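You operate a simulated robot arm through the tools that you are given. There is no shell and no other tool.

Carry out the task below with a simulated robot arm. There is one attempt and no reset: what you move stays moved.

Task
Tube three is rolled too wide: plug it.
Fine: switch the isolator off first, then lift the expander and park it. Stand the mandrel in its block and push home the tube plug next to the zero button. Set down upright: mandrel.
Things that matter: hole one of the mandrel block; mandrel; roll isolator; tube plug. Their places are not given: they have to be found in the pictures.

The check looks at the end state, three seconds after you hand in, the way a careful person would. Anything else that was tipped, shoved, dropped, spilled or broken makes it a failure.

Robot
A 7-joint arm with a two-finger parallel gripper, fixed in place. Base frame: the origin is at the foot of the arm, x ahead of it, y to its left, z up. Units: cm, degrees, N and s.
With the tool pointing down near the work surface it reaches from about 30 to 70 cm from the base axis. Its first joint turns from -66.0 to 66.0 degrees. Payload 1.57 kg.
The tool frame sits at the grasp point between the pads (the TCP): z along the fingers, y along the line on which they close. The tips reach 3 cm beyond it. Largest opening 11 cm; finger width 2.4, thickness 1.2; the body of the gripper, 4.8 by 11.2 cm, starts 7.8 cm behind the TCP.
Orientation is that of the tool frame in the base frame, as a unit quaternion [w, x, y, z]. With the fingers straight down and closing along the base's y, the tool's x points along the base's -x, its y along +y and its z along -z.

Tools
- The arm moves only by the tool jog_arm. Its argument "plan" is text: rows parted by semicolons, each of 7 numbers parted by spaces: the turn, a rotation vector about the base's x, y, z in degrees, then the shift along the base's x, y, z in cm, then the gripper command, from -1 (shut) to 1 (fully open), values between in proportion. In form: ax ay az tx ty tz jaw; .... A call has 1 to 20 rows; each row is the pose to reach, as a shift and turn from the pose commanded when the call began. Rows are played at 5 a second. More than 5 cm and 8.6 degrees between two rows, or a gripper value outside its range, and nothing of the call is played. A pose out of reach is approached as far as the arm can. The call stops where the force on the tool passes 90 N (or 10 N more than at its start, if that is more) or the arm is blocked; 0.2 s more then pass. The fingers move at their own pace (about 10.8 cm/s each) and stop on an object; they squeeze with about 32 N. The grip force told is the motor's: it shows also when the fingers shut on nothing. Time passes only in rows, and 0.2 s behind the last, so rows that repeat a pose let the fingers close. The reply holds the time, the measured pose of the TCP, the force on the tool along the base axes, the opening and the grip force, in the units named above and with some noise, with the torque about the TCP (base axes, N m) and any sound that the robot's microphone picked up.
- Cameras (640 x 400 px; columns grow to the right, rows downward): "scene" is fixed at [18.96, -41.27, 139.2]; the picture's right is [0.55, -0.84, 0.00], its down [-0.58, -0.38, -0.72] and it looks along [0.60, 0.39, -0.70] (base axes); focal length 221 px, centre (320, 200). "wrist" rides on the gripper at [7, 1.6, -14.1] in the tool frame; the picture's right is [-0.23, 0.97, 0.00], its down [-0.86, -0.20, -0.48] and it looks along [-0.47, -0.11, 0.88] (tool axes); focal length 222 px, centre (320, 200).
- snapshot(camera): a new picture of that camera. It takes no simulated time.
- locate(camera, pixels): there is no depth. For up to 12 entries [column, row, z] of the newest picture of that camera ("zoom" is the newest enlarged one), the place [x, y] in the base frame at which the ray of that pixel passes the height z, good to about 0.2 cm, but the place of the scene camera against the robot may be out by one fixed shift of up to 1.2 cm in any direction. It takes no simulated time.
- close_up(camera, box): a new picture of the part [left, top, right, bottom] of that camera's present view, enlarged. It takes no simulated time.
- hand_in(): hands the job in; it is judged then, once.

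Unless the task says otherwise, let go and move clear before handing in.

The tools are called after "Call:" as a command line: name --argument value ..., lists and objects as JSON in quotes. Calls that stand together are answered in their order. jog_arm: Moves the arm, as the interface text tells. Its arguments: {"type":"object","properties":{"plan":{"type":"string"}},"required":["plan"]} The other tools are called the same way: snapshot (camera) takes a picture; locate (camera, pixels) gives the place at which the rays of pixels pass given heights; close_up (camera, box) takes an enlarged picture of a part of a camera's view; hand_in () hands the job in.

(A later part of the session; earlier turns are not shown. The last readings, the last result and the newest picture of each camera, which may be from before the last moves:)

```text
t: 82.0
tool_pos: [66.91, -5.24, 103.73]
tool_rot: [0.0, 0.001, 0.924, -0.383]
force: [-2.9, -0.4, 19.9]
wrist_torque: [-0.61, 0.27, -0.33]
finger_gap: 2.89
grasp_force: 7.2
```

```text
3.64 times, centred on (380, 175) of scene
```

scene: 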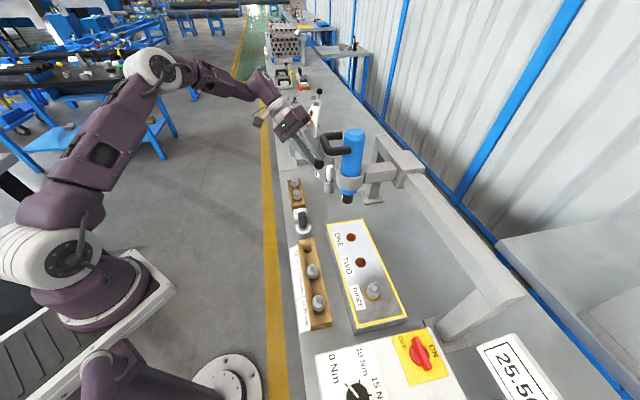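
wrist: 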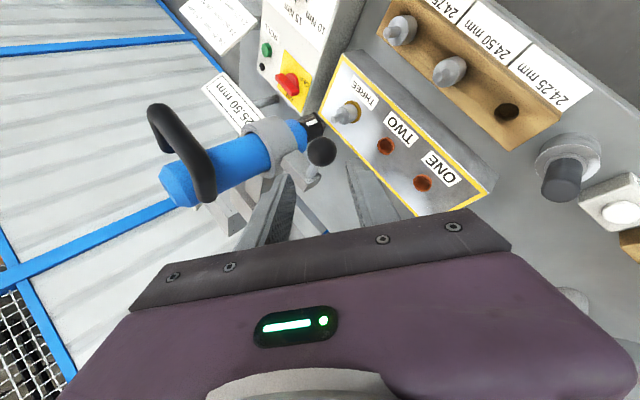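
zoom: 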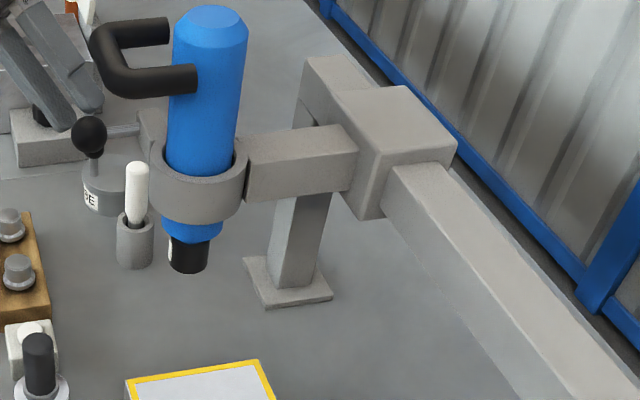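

The fingers slipped off the ball (grip 7 N) — the carriage seems to have stopped around 28 cm. I open, back out and look.

Call:
jog_arm --plan "0 0 0 0 0 0 -0.4; 0 0 0 0 0 0 -0.1; 0 0 0 0 2 2 0; 0 0 0 0 4 4 0; 0 0 0 -1 5.5 5.5 0; 0 0 0 -1 5.5 5.5 0"

Call:
snapshot --camera "wrist"

Call:
snapshot --camera "scene"

Call:
close_up --camera "scene" --box '[310, 120, 450, 230]'

```text
t: 83.4
tool_pos: [65.9, -0.04, 109.01]
tool_rot: [0.0, 0.002, 0.925, -0.381]
force: [-0.4, 0.2, 0.0]
wrist_torque: [-0.02, -0.02, -0.01]
finger_gap: 5.51
grasp_force: 0.1
out of reach, approached as far as the arm can: row 4
```

```text
taken
```

wrist: 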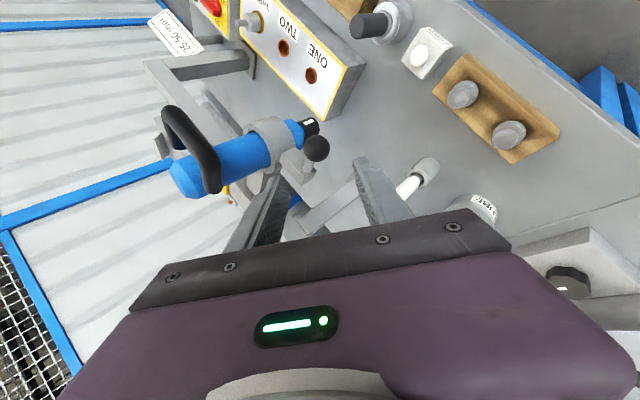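

```text
taken
```

scene: 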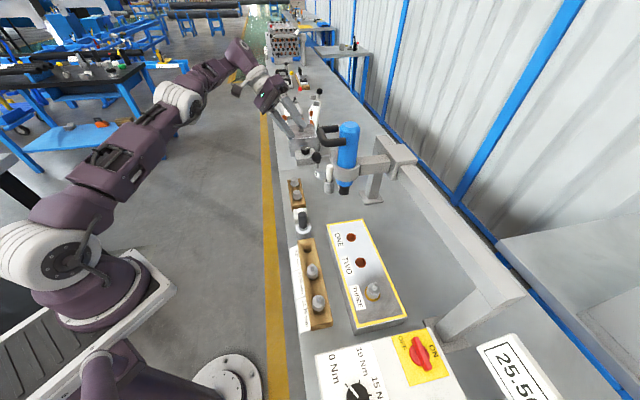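

```text
3.64 times, centred on (380, 175) of scene
```

zoom: 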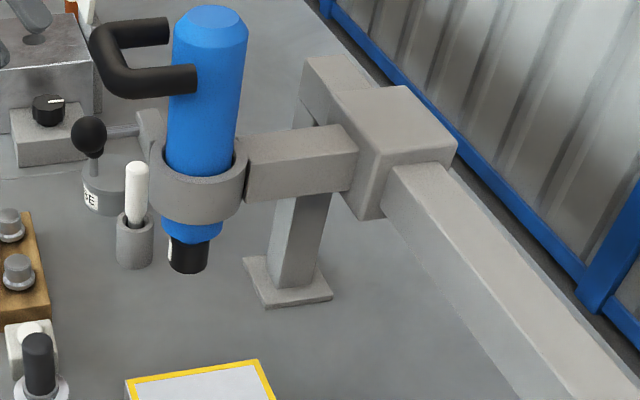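

I can see the traverse ball at wrist (317,148). I locate it, the pen cup and the carriage relation to the post.

Call:
locate --camera "wrist" --pixels '[[317, 148, 101.2], [317, 148, 102], [425, 165, 80], [410, 183, 90], [482, 208, 82], [430, 52, 82], [464, 95, 84], [510, 133, 84], [365, 26, 88], [285, 47, 84], [312, 75, 84]]'

Call:
close_up --camera "wrist" --box '[130, 80, 350, 240]'

Call:
close_up --camera "wrist" --box '[340, 0, 560, 170]'

```text
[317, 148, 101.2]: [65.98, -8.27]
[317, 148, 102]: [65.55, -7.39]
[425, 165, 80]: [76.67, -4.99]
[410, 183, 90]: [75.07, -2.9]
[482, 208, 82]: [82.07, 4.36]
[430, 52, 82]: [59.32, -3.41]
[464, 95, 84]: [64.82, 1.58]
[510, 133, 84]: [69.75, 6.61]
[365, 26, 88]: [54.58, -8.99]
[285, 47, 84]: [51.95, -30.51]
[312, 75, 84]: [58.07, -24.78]
```

```text
2.50 times, centred on (240, 160) of wrist
```

zoom: 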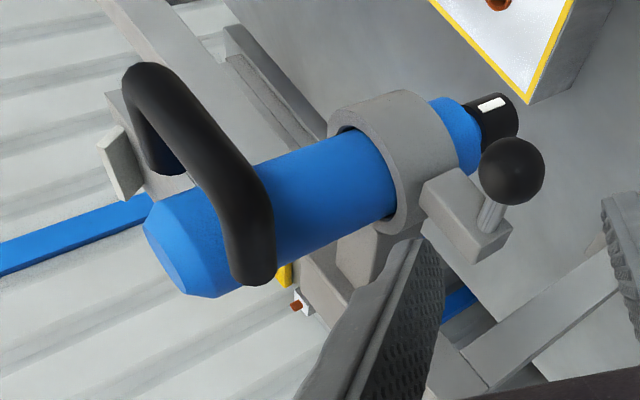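

```text
2.35 times, centred on (450, 85) of wrist
```

zoom: 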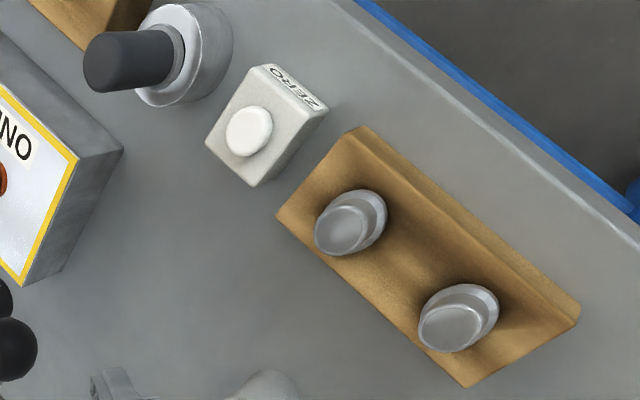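

The white block is labelled ZERO, and the nearer tube plug sits right beside it at ≈(64.8,1.6). The carriage is parked ~29 cm along next to the far post. Now I go back to a straight-down pose over the mandrel block and tube three.

Call:
jog_arm --plan "7.5 0 0 -3.5 -1 2 0; 15 0 0 -7 -3 4 0; 22.5 0 0 -10.5 -5.5 6 0; 30 0 0 -14 -8.5 7.5 0; 37.5 0 0 -17.5 -11.5 8.5 0; 45 0 0 -21 -14.5 9 0; 45 0 0 -24.5 -17.5 9 0; 45 0 0 -27 -20.5 9 0; 45 0 0 -29 -24 9 0; 45 0 0 -29 -24 9 0"

Call:
snapshot --camera "wrist"

Call:
snapshot --camera "scene"

```text
t: 85.6
tool_pos: [36.76, -24.05, 117.79]
tool_rot: [0.0, 0.0, 1.0, 0.001]
force: [0.7, 0.5, -0.4]
wrist_torque: [0.01, 0.03, 0.02]
finger_gap: 5.51
grasp_force: 0.0
```

```text
taken
```

wrist: 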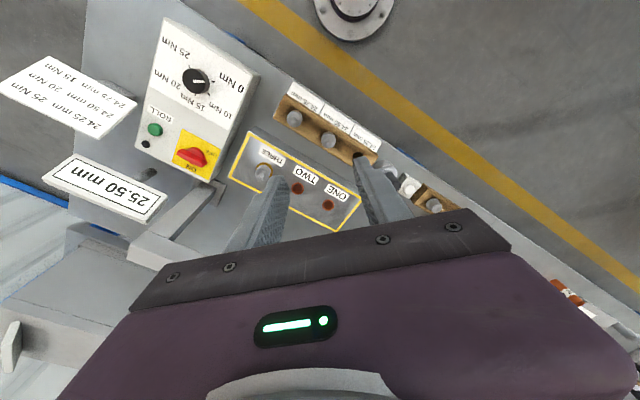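

```text
taken
```

scene: 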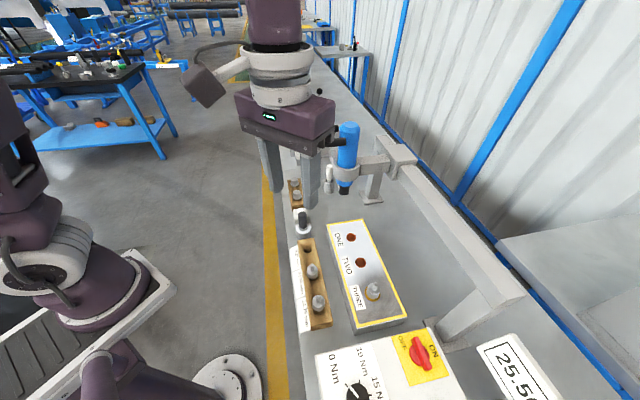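

Clear view now: mandrel in tube three at wrist (264,172), hole one is hidden behind a finger. I'll zoom and also shift to see hole one better.

Call:
close_up --camera "wrist" --box '[220, 90, 400, 220]'

Call:
jog_arm --plan "0 0 0 -2 3.5 -2 1; 0 0 0 -4 6 -6 1; 0 0 0 -4 6 -9 1; 0 0 0 -4 6 -9 1"

Call:
snapshot --camera "wrist"

Call:
close_up --camera "wrist" --box '[200, 70, 420, 210]'

```text
3.08 times, centred on (310, 155) of wrist
```

zoom: 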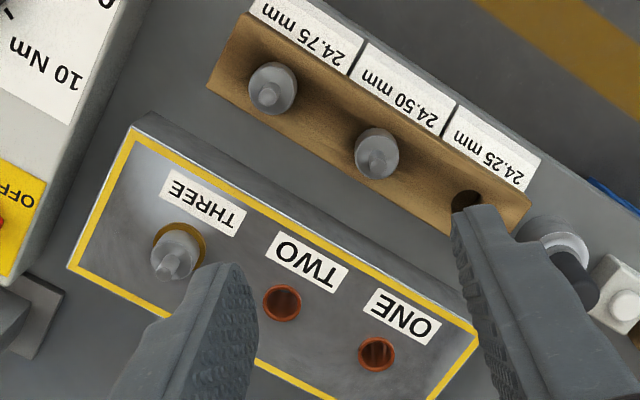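

```text
refused: row 2 steps farther than a row can; nothing moved
```

```text
taken
```

wrist: 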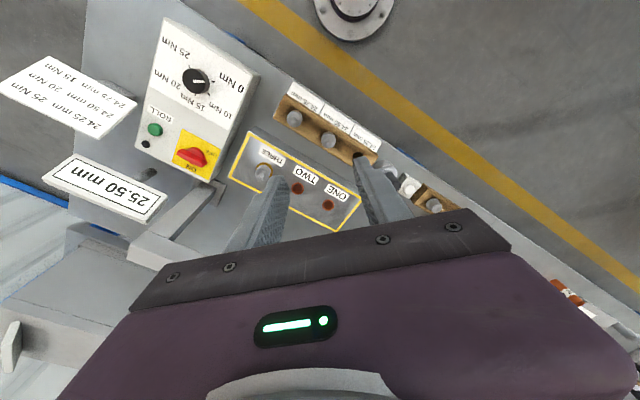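

```text
2.86 times, centred on (310, 140) of wrist
```

zoom: 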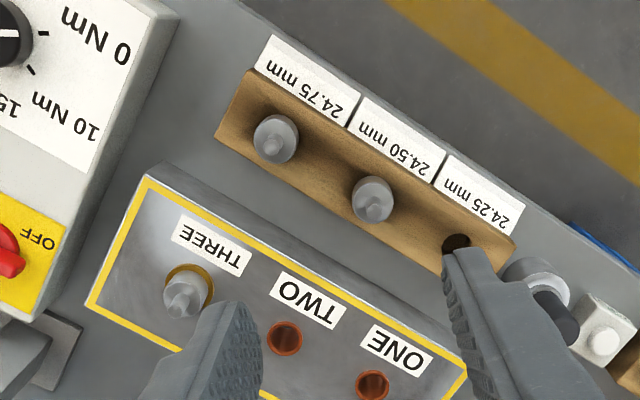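

The move was refused for step length. I repeat in smaller steps to a spot nearer the mandrel block.

Call:
jog_arm --plan "0 0 0 -2 2.5 -2 1; 0 0 0 -4 4.5 -5 1; 0 0 0 -4.5 5.5 -9 1; 0 0 0 -4.5 5.5 -9 1"

Call:
snapshot --camera "wrist"

Call:
close_up --camera "wrist" --box '[200, 70, 420, 210]'

```text
t: 86.6
tool_pos: [32.65, -18.13, 108.98]
tool_rot: [-0.001, 0.001, 1.0, 0.001]
force: [-0.4, -0.2, 0.6]
wrist_torque: [0.02, -0.01, -0.01]
finger_gap: 11.01
grasp_force: 0.1
```

```text
taken
```

wrist: 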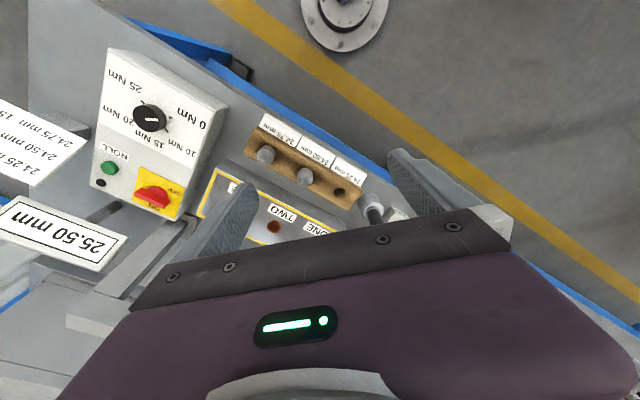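

```text
2.86 times, centred on (310, 140) of wrist
```

zoom: 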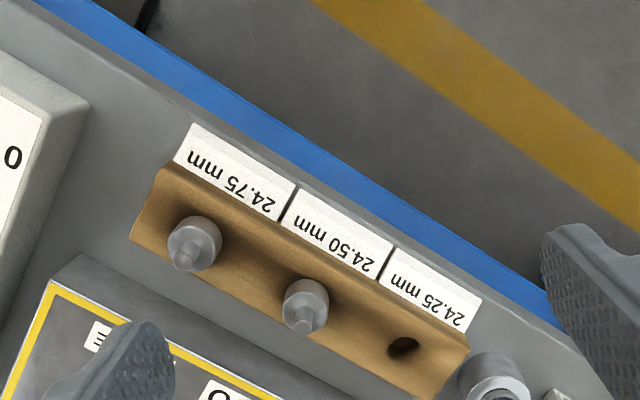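

Hole one triangulates to about (47.7,-17.4) with the block top near z≈80. Now I move over tube three for a close look at the mandrel.

Call:
jog_arm --plan "0 0 0 1 -4 -1 0.3; 0 0 0 2 -8 -2 0; 0 0 0 3 -12 -4 0; 0 0 0 4 -16 -6 0; 0 0 0 4.4 -18.9 -8 0; 0 0 0 4.4 -18.9 -8 0"

Call:
snapshot --camera "wrist"

Call:
close_up --camera "wrist" --box '[240, 130, 380, 230]'

```text
t: 88.0
tool_pos: [37.1, -37.25, 100.82]
tool_rot: [-0.001, 0.0, 1.0, 0.001]
force: [0.0, 0.8, -0.7]
wrist_torque: [0.0, 0.02, 0.01]
finger_gap: 5.51
grasp_force: 0.1
```

```text
taken
```

wrist: 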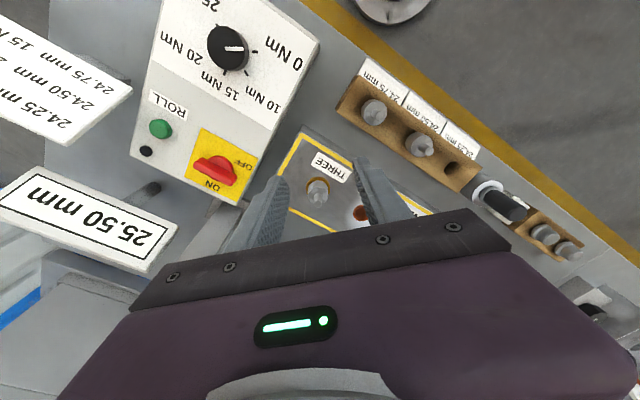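

```text
4.00 times, centred on (310, 180) of wrist
```

zoom: 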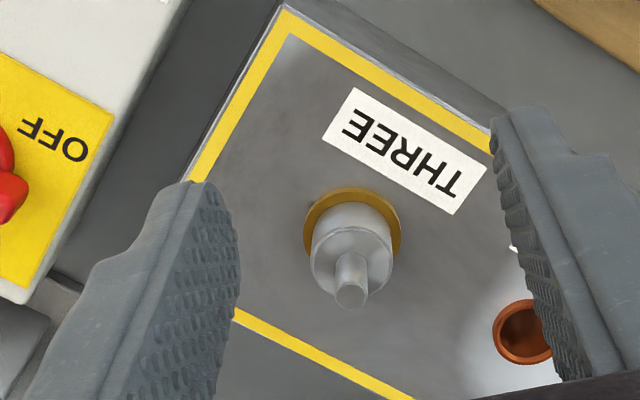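

Mandrel axis from this view ≈(44.6,-39.4): collar 3 cm wide with top at z≈85.9, stub top ≈88.8. I check with locate before moving above it.

Call:
locate --camera "wrist" --pixels '[[318, 188, 83.7], [317.5, 204.2, 88.8], [317.5, 193.8, 85.9], [360, 213, 83.7], [452, 168, 80], [420, 147, 84.5], [375, 113, 84.5], [452, 168, 79]]'

Call:
jog_arm --plan "0 0 0 2.5 -0.7 0 0; 0 0 0 5 -1.4 0 0; 0 0 0 7.5 -2.1 -0.5 0; 0 0 0 7.5 -2.1 -3 0; 0 0 0 7.5 -2.1 -3 0"

Call:
close_up --camera "wrist" --box '[240, 60, 400, 200]'

```text
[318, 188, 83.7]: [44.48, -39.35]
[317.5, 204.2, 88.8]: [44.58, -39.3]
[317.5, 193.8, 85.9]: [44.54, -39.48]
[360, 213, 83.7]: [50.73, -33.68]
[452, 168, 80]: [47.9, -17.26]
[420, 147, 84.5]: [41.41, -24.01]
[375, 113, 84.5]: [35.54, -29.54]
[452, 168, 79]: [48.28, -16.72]
```

```text
t: 89.2
tool_pos: [44.38, -39.4, 97.86]
tool_rot: [-0.001, 0.001, 1.0, 0.001]
force: [0.2, 0.1, 0.0]
wrist_torque: [0.02, -0.01, 0.03]
finger_gap: 5.51
grasp_force: 0.0
```

```text
2.86 times, centred on (320, 130) of wrist
```

zoom: 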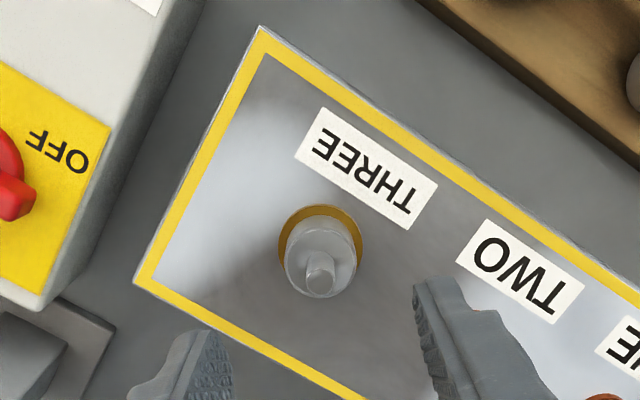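

Mandrel axis confirmed at (44.5,-39.4), TCP nearly above it. I descend with jaws open around it, stopping a little above final height to check.

Call:
jog_arm --plan "0 0 0 0.15 0 -3 0; 0 0 0 0.15 0 -6 0; 0 0 0 0.15 0 -8.5 0; 0 0 0 0.15 0 -8.5 0"

Call:
close_up --camera "wrist" --box '[240, 80, 400, 210]'

```text
t: 90.2
tool_pos: [44.83, -39.42, 89.54]
tool_rot: [-0.001, 0.001, 1.0, 0.001]
force: [0.4, 0.2, 0.4]
wrist_torque: [0.02, -0.01, -0.02]
finger_gap: 5.48
grasp_force: 0.1
```

```text
3.08 times, centred on (320, 145) of wrist
```

zoom: 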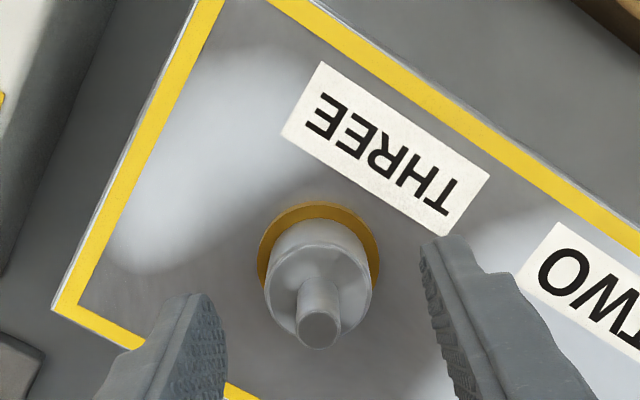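

Aligned laterally; I trim 0.2 cm in x, descend the last 2.1 cm and close on the collar.

Call:
jog_arm --plan "0 0 0 -0.2 0 -1 0; 0 0 0 -0.2 0 -2.1 0; 0 0 0 -0.2 0 -2.1 -0.2; 0 0 0 -0.2 0 -2.1 -0.5; 0 0 0 -0.2 0 -2.1 -0.7; 0 0 0 -0.2 0 -2.1 -0.7"

Call:
close_up --camera "wrist" --box '[240, 80, 400, 210]'

```text
t: 91.6
tool_pos: [44.59, -39.34, 87.42]
tool_rot: [0.0, 0.001, 1.0, 0.0]
force: [-1.1, -5.5, 0.3]
wrist_torque: [-0.31, 0.04, -0.01]
finger_gap: 3.08
grasp_force: 32.1
```

```text
3.08 times, centred on (320, 145) of wrist
```

zoom: 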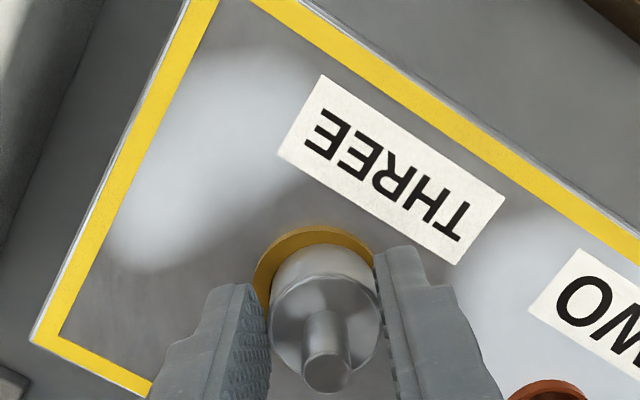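

Collar gripped (gap 3.08, 32 N). I lift slowly and watch the pull force.

Call:
jog_arm --plan "0 0 0 0 0 0.5 -0.7; 0 0 0 0 0 1 -0.7; 0 0 0 0 0 1.5 -0.7; 0 0 0 0 0 2 -0.7; 0 0 0 0 0 2 -0.7"

Call:
close_up --camera "scene" --box '[340, 250, 410, 310]'

```text
t: 92.8
tool_pos: [44.37, -39.44, 89.41]
tool_rot: [0.0, 0.001, 1.0, 0.001]
force: [3.1, -3.0, -5.5]
wrist_torque: [-0.25, -0.19, -0.07]
finger_gap: 3.09
grasp_force: 32.2
```

```text
6.67 times, centred on (375, 280) of scene
```

zoom: 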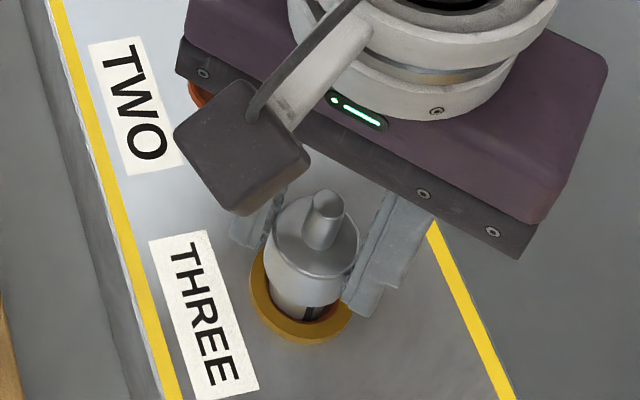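

The mandrel is rising (5.5 N) and the brass ring stays behind. I keep lifting until it is fully clear.

Call:
jog_arm --plan "0 0 0 0 0 1 -0.7; 0 0 0 0 0 2 -0.7; 0 0 0 0 0 3 -0.7; 0 0 0 0 0 4.5 -0.7; 0 0 0 0 0 6 -0.7; 0 0 0 0 0 8 -0.7; 0 0 0 0 0 9 -0.7; 0 0 0 0 0 9 -0.7"

Call:
snapshot --camera "wrist"

Call:
close_up --camera "scene" --box '[330, 220, 430, 310]'

```text
t: 94.6
tool_pos: [44.48, -39.6, 98.28]
tool_rot: [-0.001, 0.001, 1.0, 0.0]
force: [-0.7, 0.0, -2.3]
wrist_torque: [0.01, 0.04, -0.02]
finger_gap: 3.05
grasp_force: 32.1
```

```text
taken
```

wrist: 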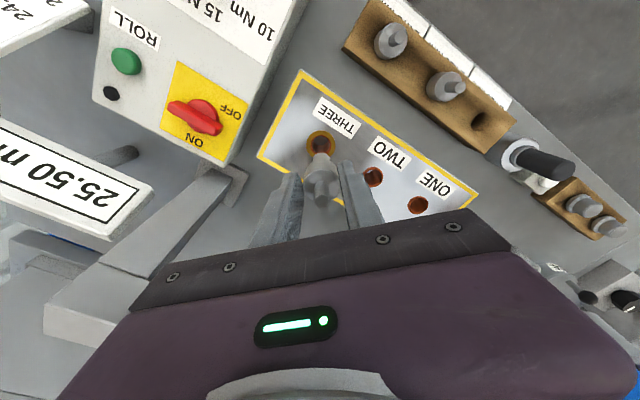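

```text
4.44 times, centred on (380, 265) of scene
```

zoom: 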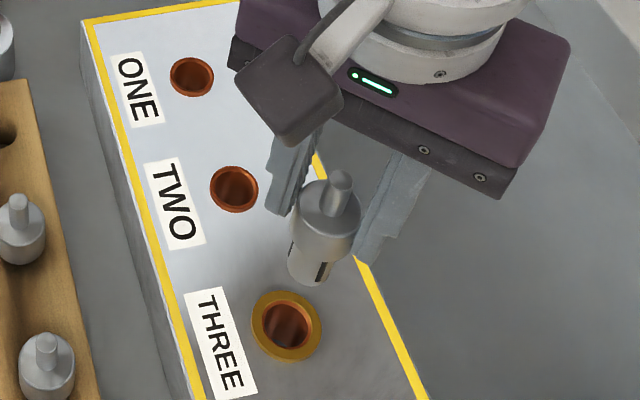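

Mandrel is fully out and tube THREE is open. I locate hole one from here (wrist (479,123)) and carry the mandrel toward it at this height.

Call:
locate --camera "wrist" --pixels '[[479, 123, 80], [479, 123, 79], [479, 123, 81], [391, 40, 84], [446, 86, 84], [321, 143, 83.7]]'

Call:
jog_arm --plan "0 0 0 0.2 3 0 -0.7; 0 0 0 0.5 6.5 0 -0.7; 0 0 0 1 10 0 -0.7; 0 0 0 1 13.5 0 -0.7; 0 0 0 0.5 16 0 -0.7; 0 0 0 0.5 16 0 -0.7"

Call:
snapshot --camera "wrist"

Call:
close_up --camera "wrist" --box '[240, 90, 440, 230]'

```text
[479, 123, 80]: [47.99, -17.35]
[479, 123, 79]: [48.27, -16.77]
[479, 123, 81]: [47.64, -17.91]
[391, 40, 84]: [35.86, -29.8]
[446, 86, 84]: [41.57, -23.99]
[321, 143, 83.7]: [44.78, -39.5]
```

```text
t: 96.0
tool_pos: [45.01, -23.55, 98.3]
tool_rot: [0.0, 0.001, 1.0, 0.001]
force: [-0.1, -0.1, -2.1]
wrist_torque: [0.01, 0.01, -0.02]
finger_gap: 3.06
grasp_force: 31.9
```

```text
taken
```

wrist: 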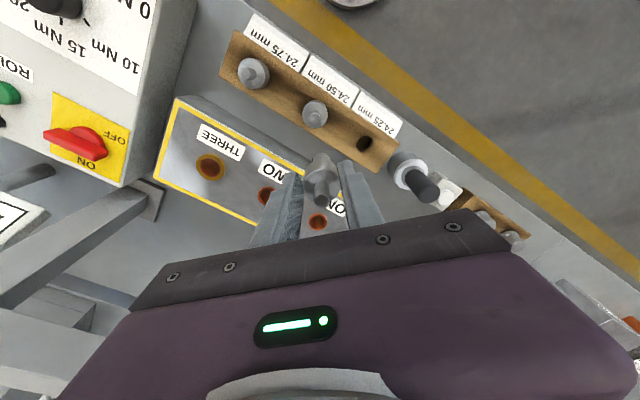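

```text
2.86 times, centred on (340, 160) of wrist
```

zoom: 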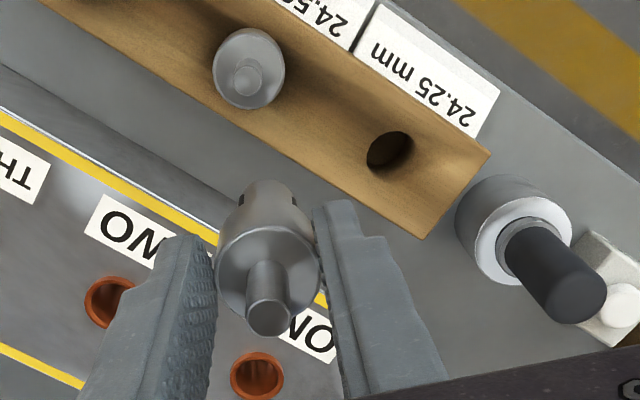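

I refine hole one from this nearer view (zoom (390,152)).

Call:
locate --camera "zoom" --pixels '[[390, 152, 79], [390, 152, 80], [390, 152, 81], [490, 152, 80], [425, 238, 80], [250, 95, 79], [270, 318, 99.6]]'

```text
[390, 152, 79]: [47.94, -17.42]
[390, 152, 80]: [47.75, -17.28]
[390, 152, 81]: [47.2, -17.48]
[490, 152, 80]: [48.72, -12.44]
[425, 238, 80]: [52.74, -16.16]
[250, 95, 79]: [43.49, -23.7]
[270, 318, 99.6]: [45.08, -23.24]
```

Hole one is at ≈(47.8,-17.37), block top z≈80.1. I move above it and lower to about 5 cm over the block to compare the mandrel tip and the hole.

Call:
jog_arm --plan "0 0 0 1 2 0 -0.7; 0 0 0 2 4.2 0 -0.7; 0 0 0 2.8 6.15 -1 -0.7; 0 0 0 2.8 6.15 -3 -0.7; 0 0 0 2.8 6.15 -5 -0.7; 0 0 0 2.8 6.15 -5 -0.7"

Call:
snapshot --camera "wrist"

Call:
close_up --camera "wrist" --box '[250, 90, 410, 210]'

Call:
close_up --camera "scene" --box '[270, 200, 370, 300]'

```text
t: 97.4
tool_pos: [47.8, -17.22, 93.4]
tool_rot: [-0.001, 0.0, 1.0, 0.001]
force: [-0.4, -0.3, -3.6]
wrist_torque: [0.03, 0.0, 0.01]
finger_gap: 3.05
grasp_force: 32.2
```

```text
taken
```

wrist: 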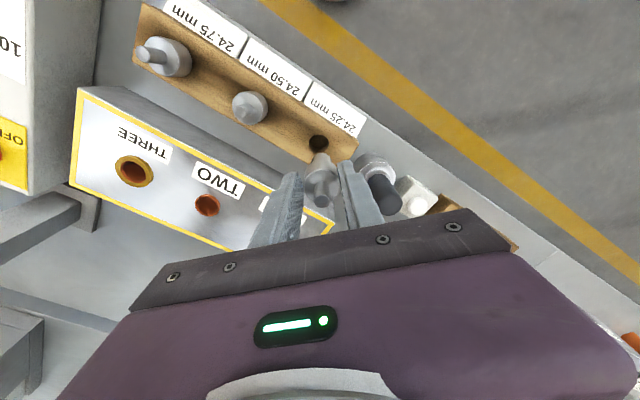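

```text
3.33 times, centred on (330, 150) of wrist
```

zoom: 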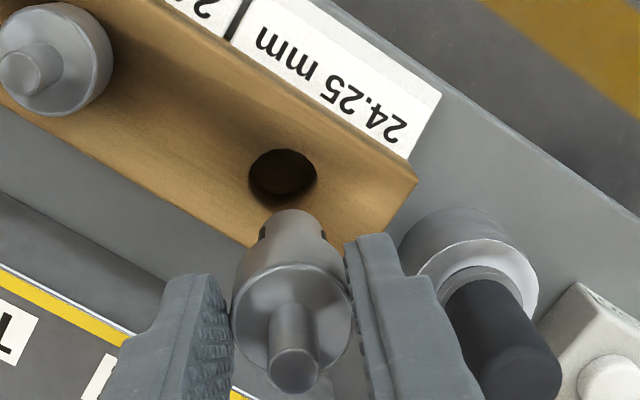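

```text
4.00 times, centred on (320, 250) of scene
```

zoom: 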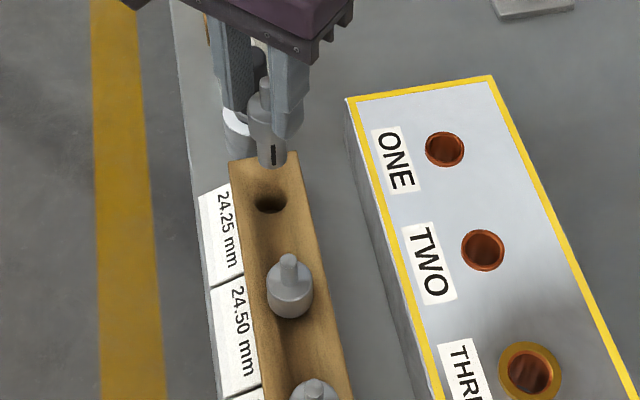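

I compare the hole and mandrel axis here; both cameras are used to pin down the hole and its height, plus the gauge nearby.

Call:
locate --camera "zoom" --pixels '[[271, 201, 80], [271, 201, 79], [530, 370, 83.7], [482, 250, 83.7], [445, 149, 83.7], [271, 163, 86], [289, 290, 82]]'

Call:
locate --camera "wrist" --pixels '[[318.9, 143.2, 80], [318.9, 143.2, 79], [318.9, 143.2, 81], [370, 166, 82], [382, 193, 90], [134, 171, 83.7], [207, 205, 83.7], [250, 107, 81.9], [321.6, 181.5, 91.9], [322.5, 200, 94.8]]'

```text
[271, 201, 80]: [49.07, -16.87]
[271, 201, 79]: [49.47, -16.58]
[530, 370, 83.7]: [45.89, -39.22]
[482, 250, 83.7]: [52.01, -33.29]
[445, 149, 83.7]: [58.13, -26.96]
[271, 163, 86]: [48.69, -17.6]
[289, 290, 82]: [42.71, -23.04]
```

```text
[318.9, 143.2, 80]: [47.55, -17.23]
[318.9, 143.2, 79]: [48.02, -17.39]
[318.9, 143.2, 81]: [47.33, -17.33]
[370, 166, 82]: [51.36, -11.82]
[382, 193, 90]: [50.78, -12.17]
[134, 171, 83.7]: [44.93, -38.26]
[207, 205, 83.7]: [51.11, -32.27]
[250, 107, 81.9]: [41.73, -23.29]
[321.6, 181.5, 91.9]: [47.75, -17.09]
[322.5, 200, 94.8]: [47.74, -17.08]
```

Mandrel axis now (47.75,-17.09), hole ≈(47.7,-17.3); mandrel tip is ~7.1 cm below the TCP. I correct by −0.2 in y and lower until the tip is ~1.4 cm above the block.

Call:
jog_arm --plan "0 0 0 -0.08 -0.22 -1 -0.7; 0 0 0 -0.08 -0.22 -2.5 -0.7; 0 0 0 -0.08 -0.22 -4 -0.7; 0 0 0 -0.08 -0.22 -4.8 -0.7; 0 0 0 -0.08 -0.22 -4.8 -0.7"

Call:
close_up --camera "wrist" --box '[260, 90, 400, 210]'

Call:
close_up --camera "scene" --box '[280, 215, 340, 275]'

```text
t: 98.6
tool_pos: [47.5, -17.55, 88.66]
tool_rot: [-0.002, 0.001, 1.0, 0.0]
force: [-1.4, -1.0, -2.8]
wrist_torque: [-0.1, 0.19, -0.01]
finger_gap: 3.05
grasp_force: 31.8
```

```text
3.33 times, centred on (330, 150) of wrist
```

zoom: 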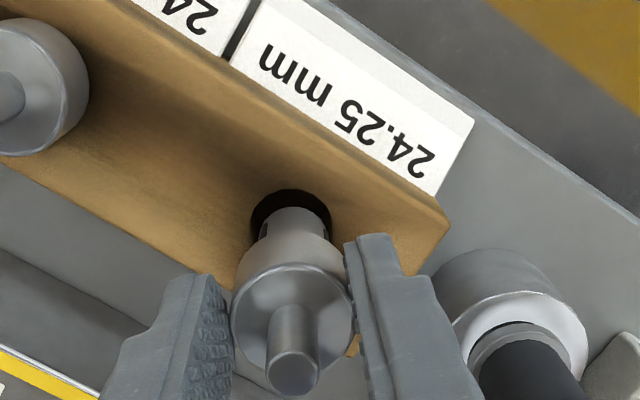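

```text
6.67 times, centred on (310, 245) of scene
```

zoom: 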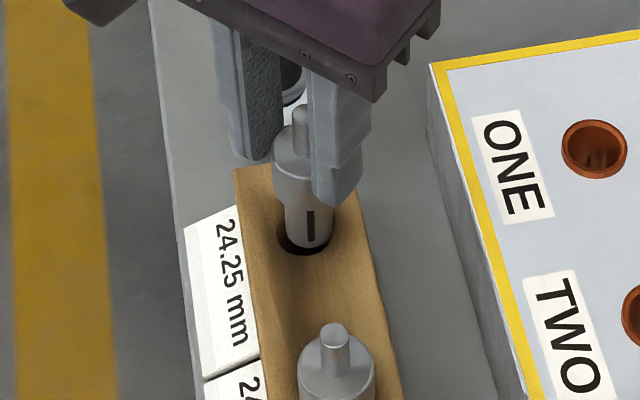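

The tip sits centred laterally over the hole in both views (wrist hole 250–332, tip 258–327). I lower 1.6 cm to enter and check forces.

Call:
jog_arm --plan "0 0 0 0 0 -0.5 -0.7; 0 0 0 0 0 -1 -0.7; 0 0 0 0 0 -1.6 -0.7; 0 0 0 0 0 -1.6 -0.7"

Call:
close_up --camera "wrist" --box '[260, 90, 400, 210]'

Call:
close_up --camera "scene" --box '[280, 215, 340, 275]'

```text
t: 99.6
tool_pos: [47.51, -17.6, 87.27]
tool_rot: [-0.001, -0.001, 1.0, 0.001]
force: [-4.6, 6.8, -1.1]
wrist_torque: [0.51, 0.34, 0.1]
finger_gap: 3.01
grasp_force: 31.9
```

```text
3.33 times, centred on (330, 150) of wrist
```

zoom: 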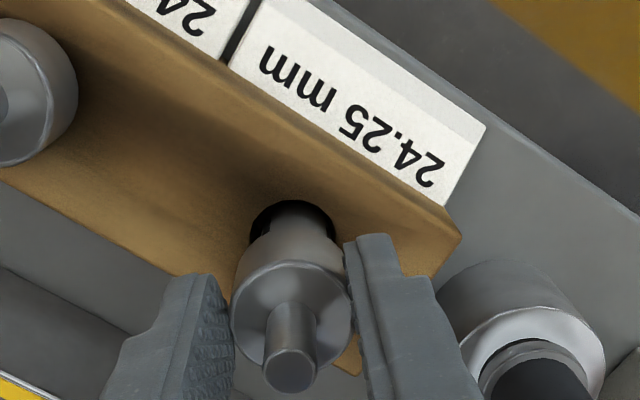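

```text
6.67 times, centred on (310, 245) of scene
```

zoom: 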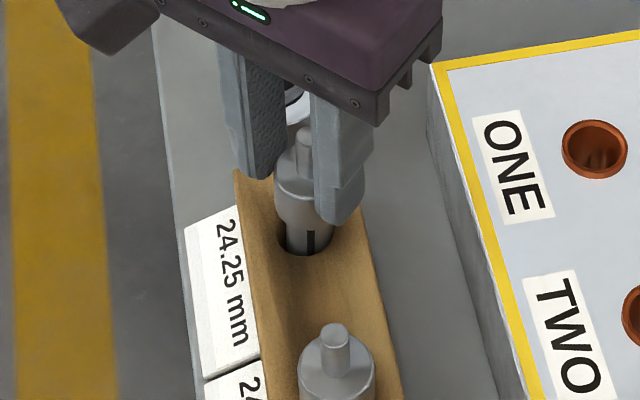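

The tip is in the hole with a small side force (−4.6, 6.8 N). I relieve it by a slight shift and lower further.

Call:
jog_arm --plan "0 0 0 -0.08 0.13 0 -0.7; 0 0 0 -0.1 0.16 -0.6 -0.7; 0 0 0 -0.1 0.16 -1.2 -0.7; 0 0 0 -0.1 0.16 -1.8 -0.7; 0 0 0 -0.1 0.16 -1.8 -0.7"

Call:
close_up --camera "wrist" --box '[260, 90, 400, 210]'

Call:
close_up --camera "scene" --box '[280, 215, 340, 275]'

```text
t: 100.8
tool_pos: [47.38, -17.25, 85.35]
tool_rot: [0.0, 0.001, 1.0, 0.0]
force: [4.2, 6.5, 26.5]
wrist_torque: [0.36, -0.47, 0.06]
finger_gap: 3.02
grasp_force: 31.7
```

```text
3.33 times, centred on (330, 150) of wrist
```

zoom: 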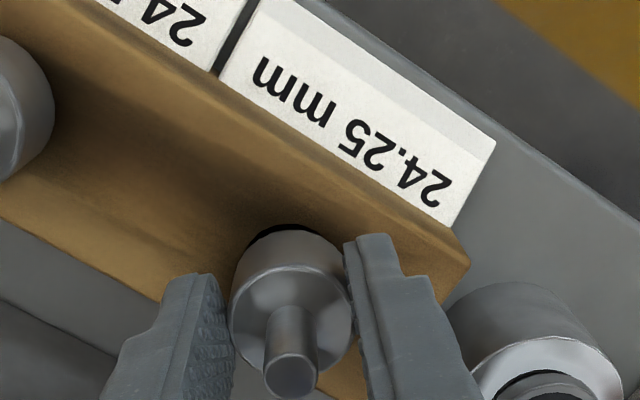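

```text
6.67 times, centred on (310, 245) of scene
```

zoom: 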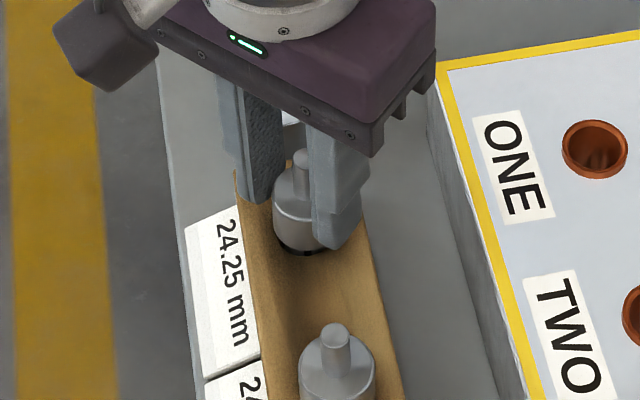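

Contact at 26 N upward at z=85.35. I look closely whether the collar is seated on the block or hung up.

Call:
close_up --camera "wrist" --box '[290, 140, 350, 190]'

Call:
close_up --camera "scene" --box '[295, 235, 330, 285]'

Call:
close_up --camera "scene" --box '[285, 225, 345, 325]'

```text
8.00 times, centred on (320, 165) of wrist
```

zoom: 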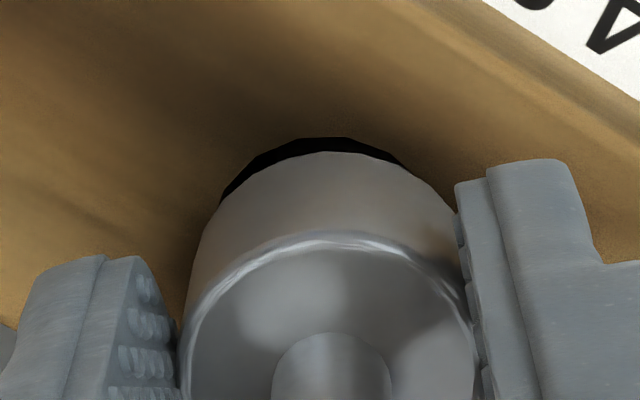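

```text
8.00 times, centred on (312, 260) of scene
```

zoom: 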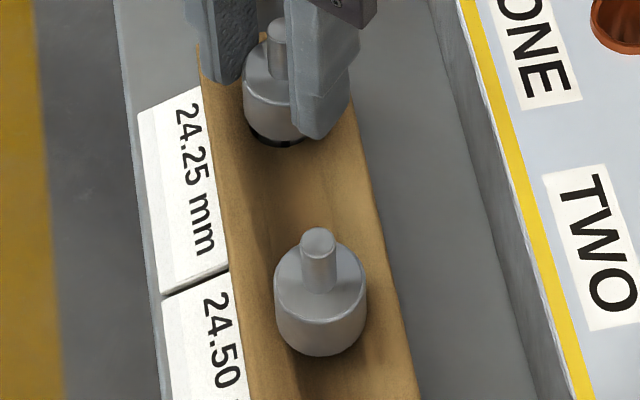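

```text
4.00 times, centred on (315, 275) of scene
```

zoom: 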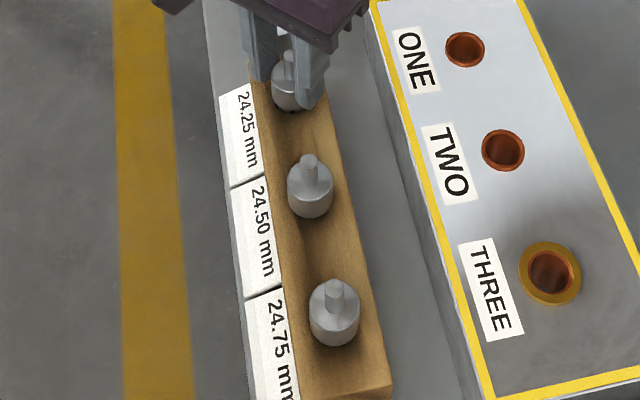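

The collar is still ~1.8 cm above its seat (dark crescent visible), so it is catching in the hole. I ease up, shift according to the side forces, and try again gently.

Call:
jog_arm --plan "0 0 0 0 0 0.4 -0.7; 0 0 0 0.05 0.12 0.4 -0.7; 0 0 0 0.05 0.12 0.4 -0.7"

Call:
close_up --camera "wrist" --box '[280, 120, 360, 190]'

```text
t: 101.6
tool_pos: [47.55, -17.25, 85.78]
tool_rot: [-0.002, 0.001, 1.0, 0.001]
force: [-0.1, 0.7, -2.7]
wrist_torque: [0.03, 0.03, 0.03]
finger_gap: 3.02
grasp_force: 31.1
```

```text
5.71 times, centred on (320, 155) of wrist
```

zoom: 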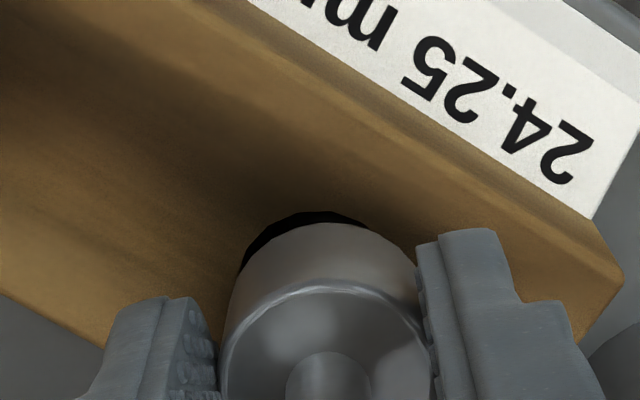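

Side forces are now near zero. I lower again in small steps.

Call:
jog_arm --plan "0 0 0 0 0 -0.3 -0.7; 0 0 0 0 0 -0.6 -0.7; 0 0 0 0 0 -0.8 -0.7; 0 0 0 0 0 -0.8 -0.7"

Call:
close_up --camera "wrist" --box '[280, 120, 360, 190]'

```text
t: 102.6
tool_pos: [47.44, -17.16, 85.1]
tool_rot: [0.0, -0.001, 1.0, 0.001]
force: [-0.3, 6.5, 27.6]
wrist_torque: [0.5, -0.1, 0.07]
finger_gap: 3.03
grasp_force: 31.9
```

```text
5.71 times, centred on (320, 155) of wrist
```

zoom: 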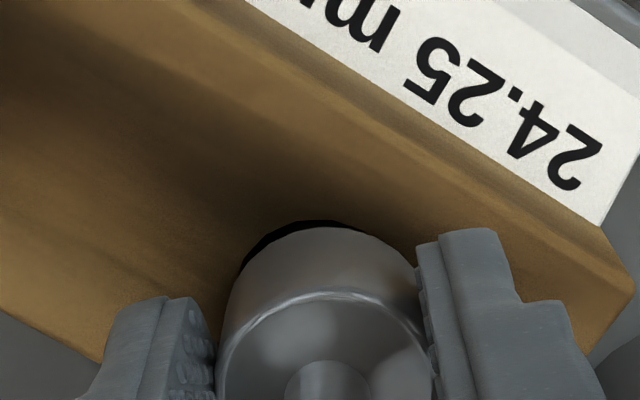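

It stops at the same height (~85.1) both times; comparing stub tops in the scene, mandrel one may already be seated level with the others. I measure all three closely.

Call:
close_up --camera "scene" --box '[290, 230, 330, 260]'

Call:
close_up --camera "scene" --box '[290, 255, 330, 285]'

Call:
close_up --camera "scene" --box '[300, 285, 340, 315]'

```text
13.33 times, centred on (310, 245) of scene
```

zoom: 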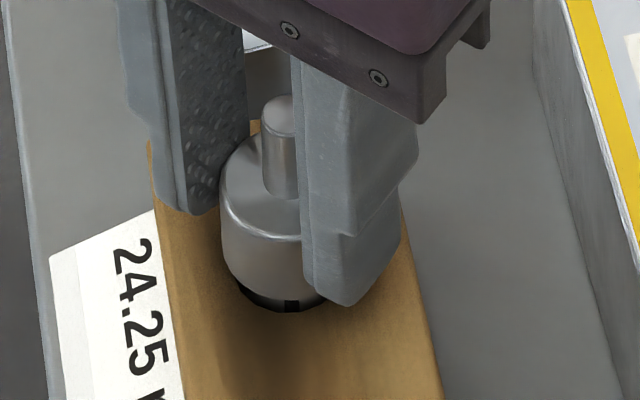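

```text
13.33 times, centred on (310, 270) of scene
```

zoom: 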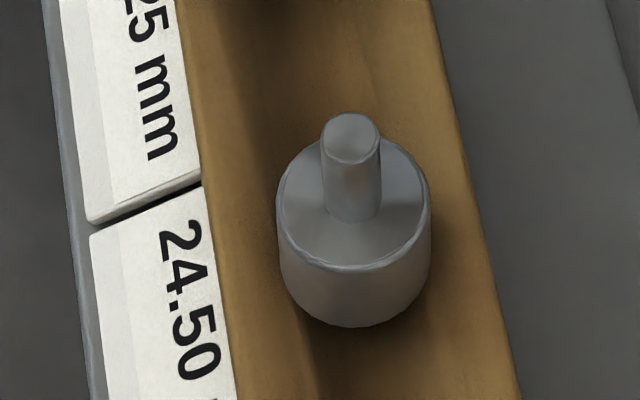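

```text
13.33 times, centred on (320, 300) of scene
```

zoom: 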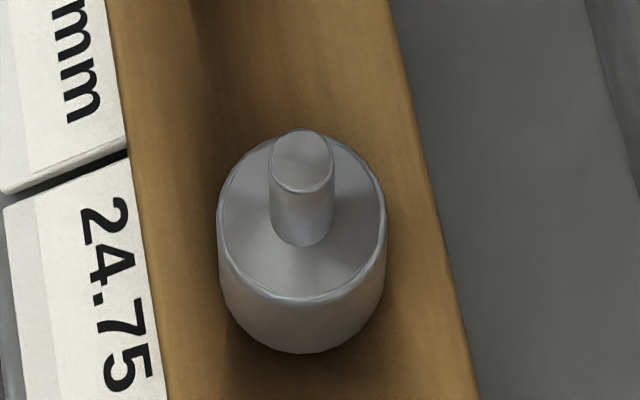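

The collar is only ~0.3 cm above the block now (a sliver of the slotted section shows). I shift slightly to relieve the y-force and press once more before releasing.

Call:
jog_arm --plan "0 0 0 0 0 0.3 -0.7; 0 0 0 0.1 0.15 0.3 -0.7; 0 0 0 0.1 0.15 -0.1 -0.7; 0 0 0 0.1 0.15 -0.2 -0.7; 0 0 0 0.1 0.15 -0.2 -0.7"

Call:
close_up --camera "scene" --box '[290, 230, 330, 260]'

```text
t: 103.8
tool_pos: [47.59, -17.26, 84.69]
tool_rot: [-0.001, 0.001, 1.0, 0.001]
force: [-10.2, -8.2, 25.8]
wrist_torque: [-0.22, 0.24, -0.02]
finger_gap: 3.0
grasp_force: 31.8
```

```text
13.33 times, centred on (310, 245) of scene
```

zoom: 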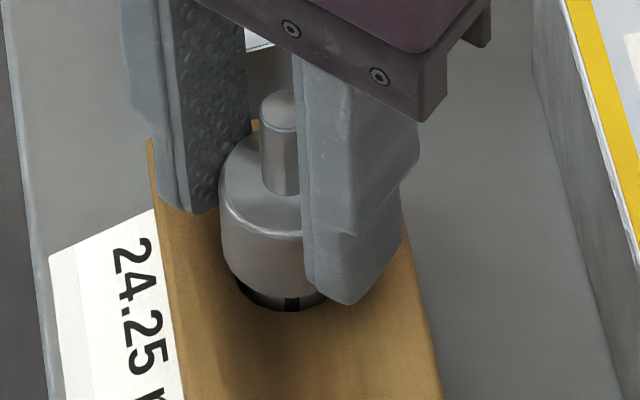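

Height no longer changes while force is ~26 N. The mandrel is deep in the hole, so I release it gently, back up and look at it unobstructed.

Call:
jog_arm --plan "0 0 0 -0.05 -0.08 0.3 -0.7; 0 0 0 -0.05 -0.08 0.3 -0.5; 0 0 0 -0.05 -0.08 0.3 -0.2; 0 0 0 -0.05 -0.08 0.3 0; 0 0 0 -0.05 -0.08 3 0; 0 0 0 -0.05 -0.08 7 0; 0 0 0 -0.05 -0.08 7 0"

Call:
close_up --camera "scene" --box '[290, 230, 330, 260]'

Call:
close_up --camera "wrist" --box '[200, 60, 400, 200]'

```text
t: 105.4
tool_pos: [47.69, -17.4, 91.91]
tool_rot: [-0.001, 0.001, 1.0, 0.002]
force: [-0.6, -0.2, 0.0]
wrist_torque: [0.01, 0.04, 0.01]
finger_gap: 5.49
grasp_force: 0.0
```

```text
13.33 times, centred on (310, 245) of scene
```

zoom: 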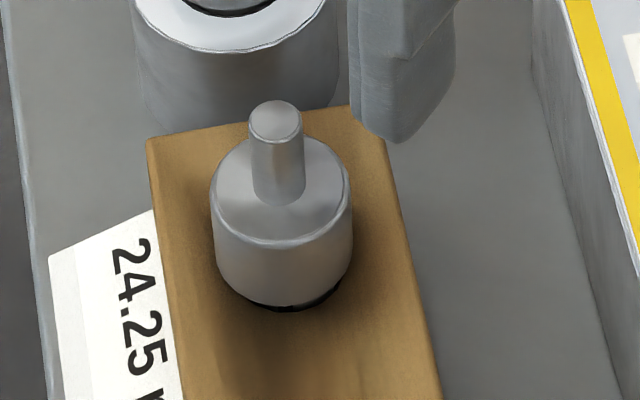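

```text
2.86 times, centred on (300, 130) of wrist
```

zoom: 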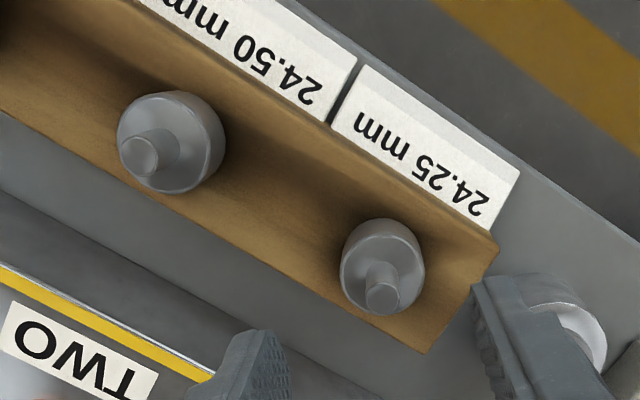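

The mandrel stands upright in hole one, with only a very thin dark line under the collar. I'll press gently on its stub with closed fingers to seat it fully; first locate the stub.

Call:
locate --camera "zoom" --pixels '[[383, 295, 85], [383, 240, 82], [140, 155, 85], [165, 130, 82]]'

Call:
jog_arm --plan "0 0 0 0 0 0 -0.5; 0 0 0 0 0 0 -1; 0 0 0 0 0 0 -1; 0 0 0 0 0 -1.5 -1; 0 0 0 0 0 -2.5 -1; 0 0 0 0 0 -2.5 -1"

Call:
close_up --camera "wrist" --box '[240, 80, 400, 200]'

```text
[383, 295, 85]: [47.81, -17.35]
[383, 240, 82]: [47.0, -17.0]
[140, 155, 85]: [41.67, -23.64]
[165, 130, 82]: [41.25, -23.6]
```

```text
t: 106.8
tool_pos: [47.6, -17.22, 89.36]
tool_rot: [0.0, 0.001, 1.0, 0.001]
force: [0.1, -0.1, -0.2]
wrist_torque: [0.02, 0.0, 0.01]
finger_gap: 0.0
grasp_force: 21.7
```

```text
3.33 times, centred on (320, 140) of wrist
```

zoom: 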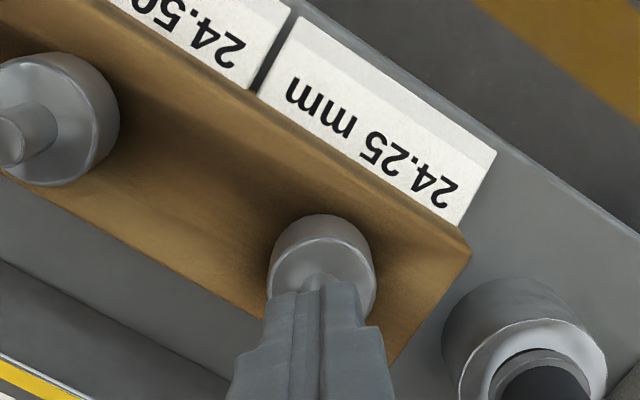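

The closed tips are right above the stub. I lower in small steps until light contact and a gentle press.

Call:
jog_arm --plan "0 0 0 0 0 -0.3 -1; 0 0 0 0 0 -0.6 -1; 0 0 0 0 0 -0.8 -1; 0 0 0 0 0 -0.8 -1"

```text
t: 107.8
tool_pos: [47.64, -17.17, 88.78]
tool_rot: [0.003, 0.001, 1.0, -0.001]
force: [-3.7, -0.2, 78.9]
wrist_torque: [0.05, 0.02, 0.02]
finger_gap: 0.0
grasp_force: 21.6
```

79 N and no movement: the mandrel is firmly seated. I lift off immediately and verify.

Call:
jog_arm --plan "0 0 0 0 0 1 -1; 0 0 0 0 0 4 -0.5; 0 0 0 -2 2 8 0; 0 0 0 -4 4 12 0; 0 0 0 -4 4 12 0"

Call:
close_up --camera "scene" --box '[290, 230, 330, 260]'

Call:
snapshot --camera "scene"

Call:
snapshot --camera "wrist"

```text
t: 109.0
tool_pos: [43.28, -13.13, 100.29]
tool_rot: [-0.002, 0.0, 1.0, 0.001]
force: [-0.7, -0.3, -0.8]
wrist_torque: [0.0, -0.01, 0.03]
finger_gap: 5.48
grasp_force: 0.0
```

```text
13.33 times, centred on (310, 245) of scene
```

zoom: 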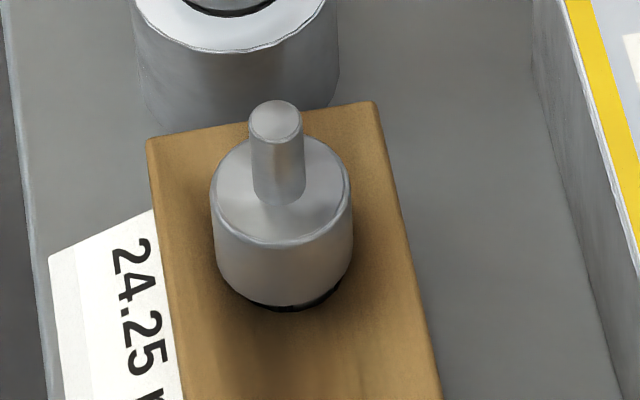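

```text
taken
```

scene: 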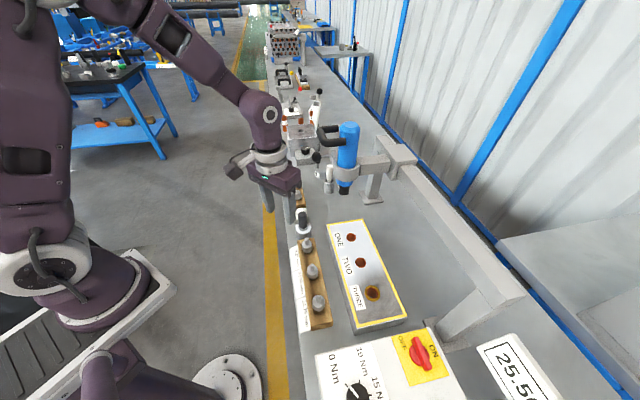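

```text
taken
```

wrist: 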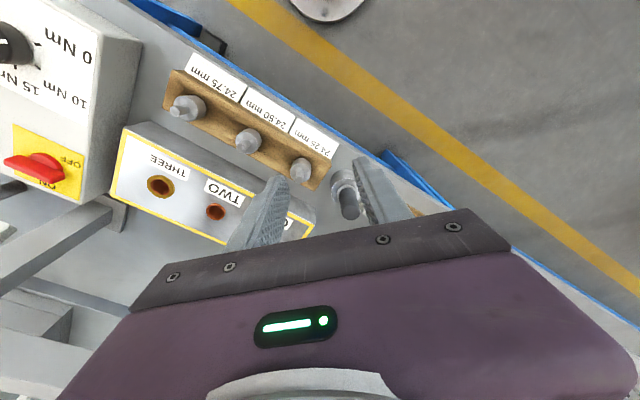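

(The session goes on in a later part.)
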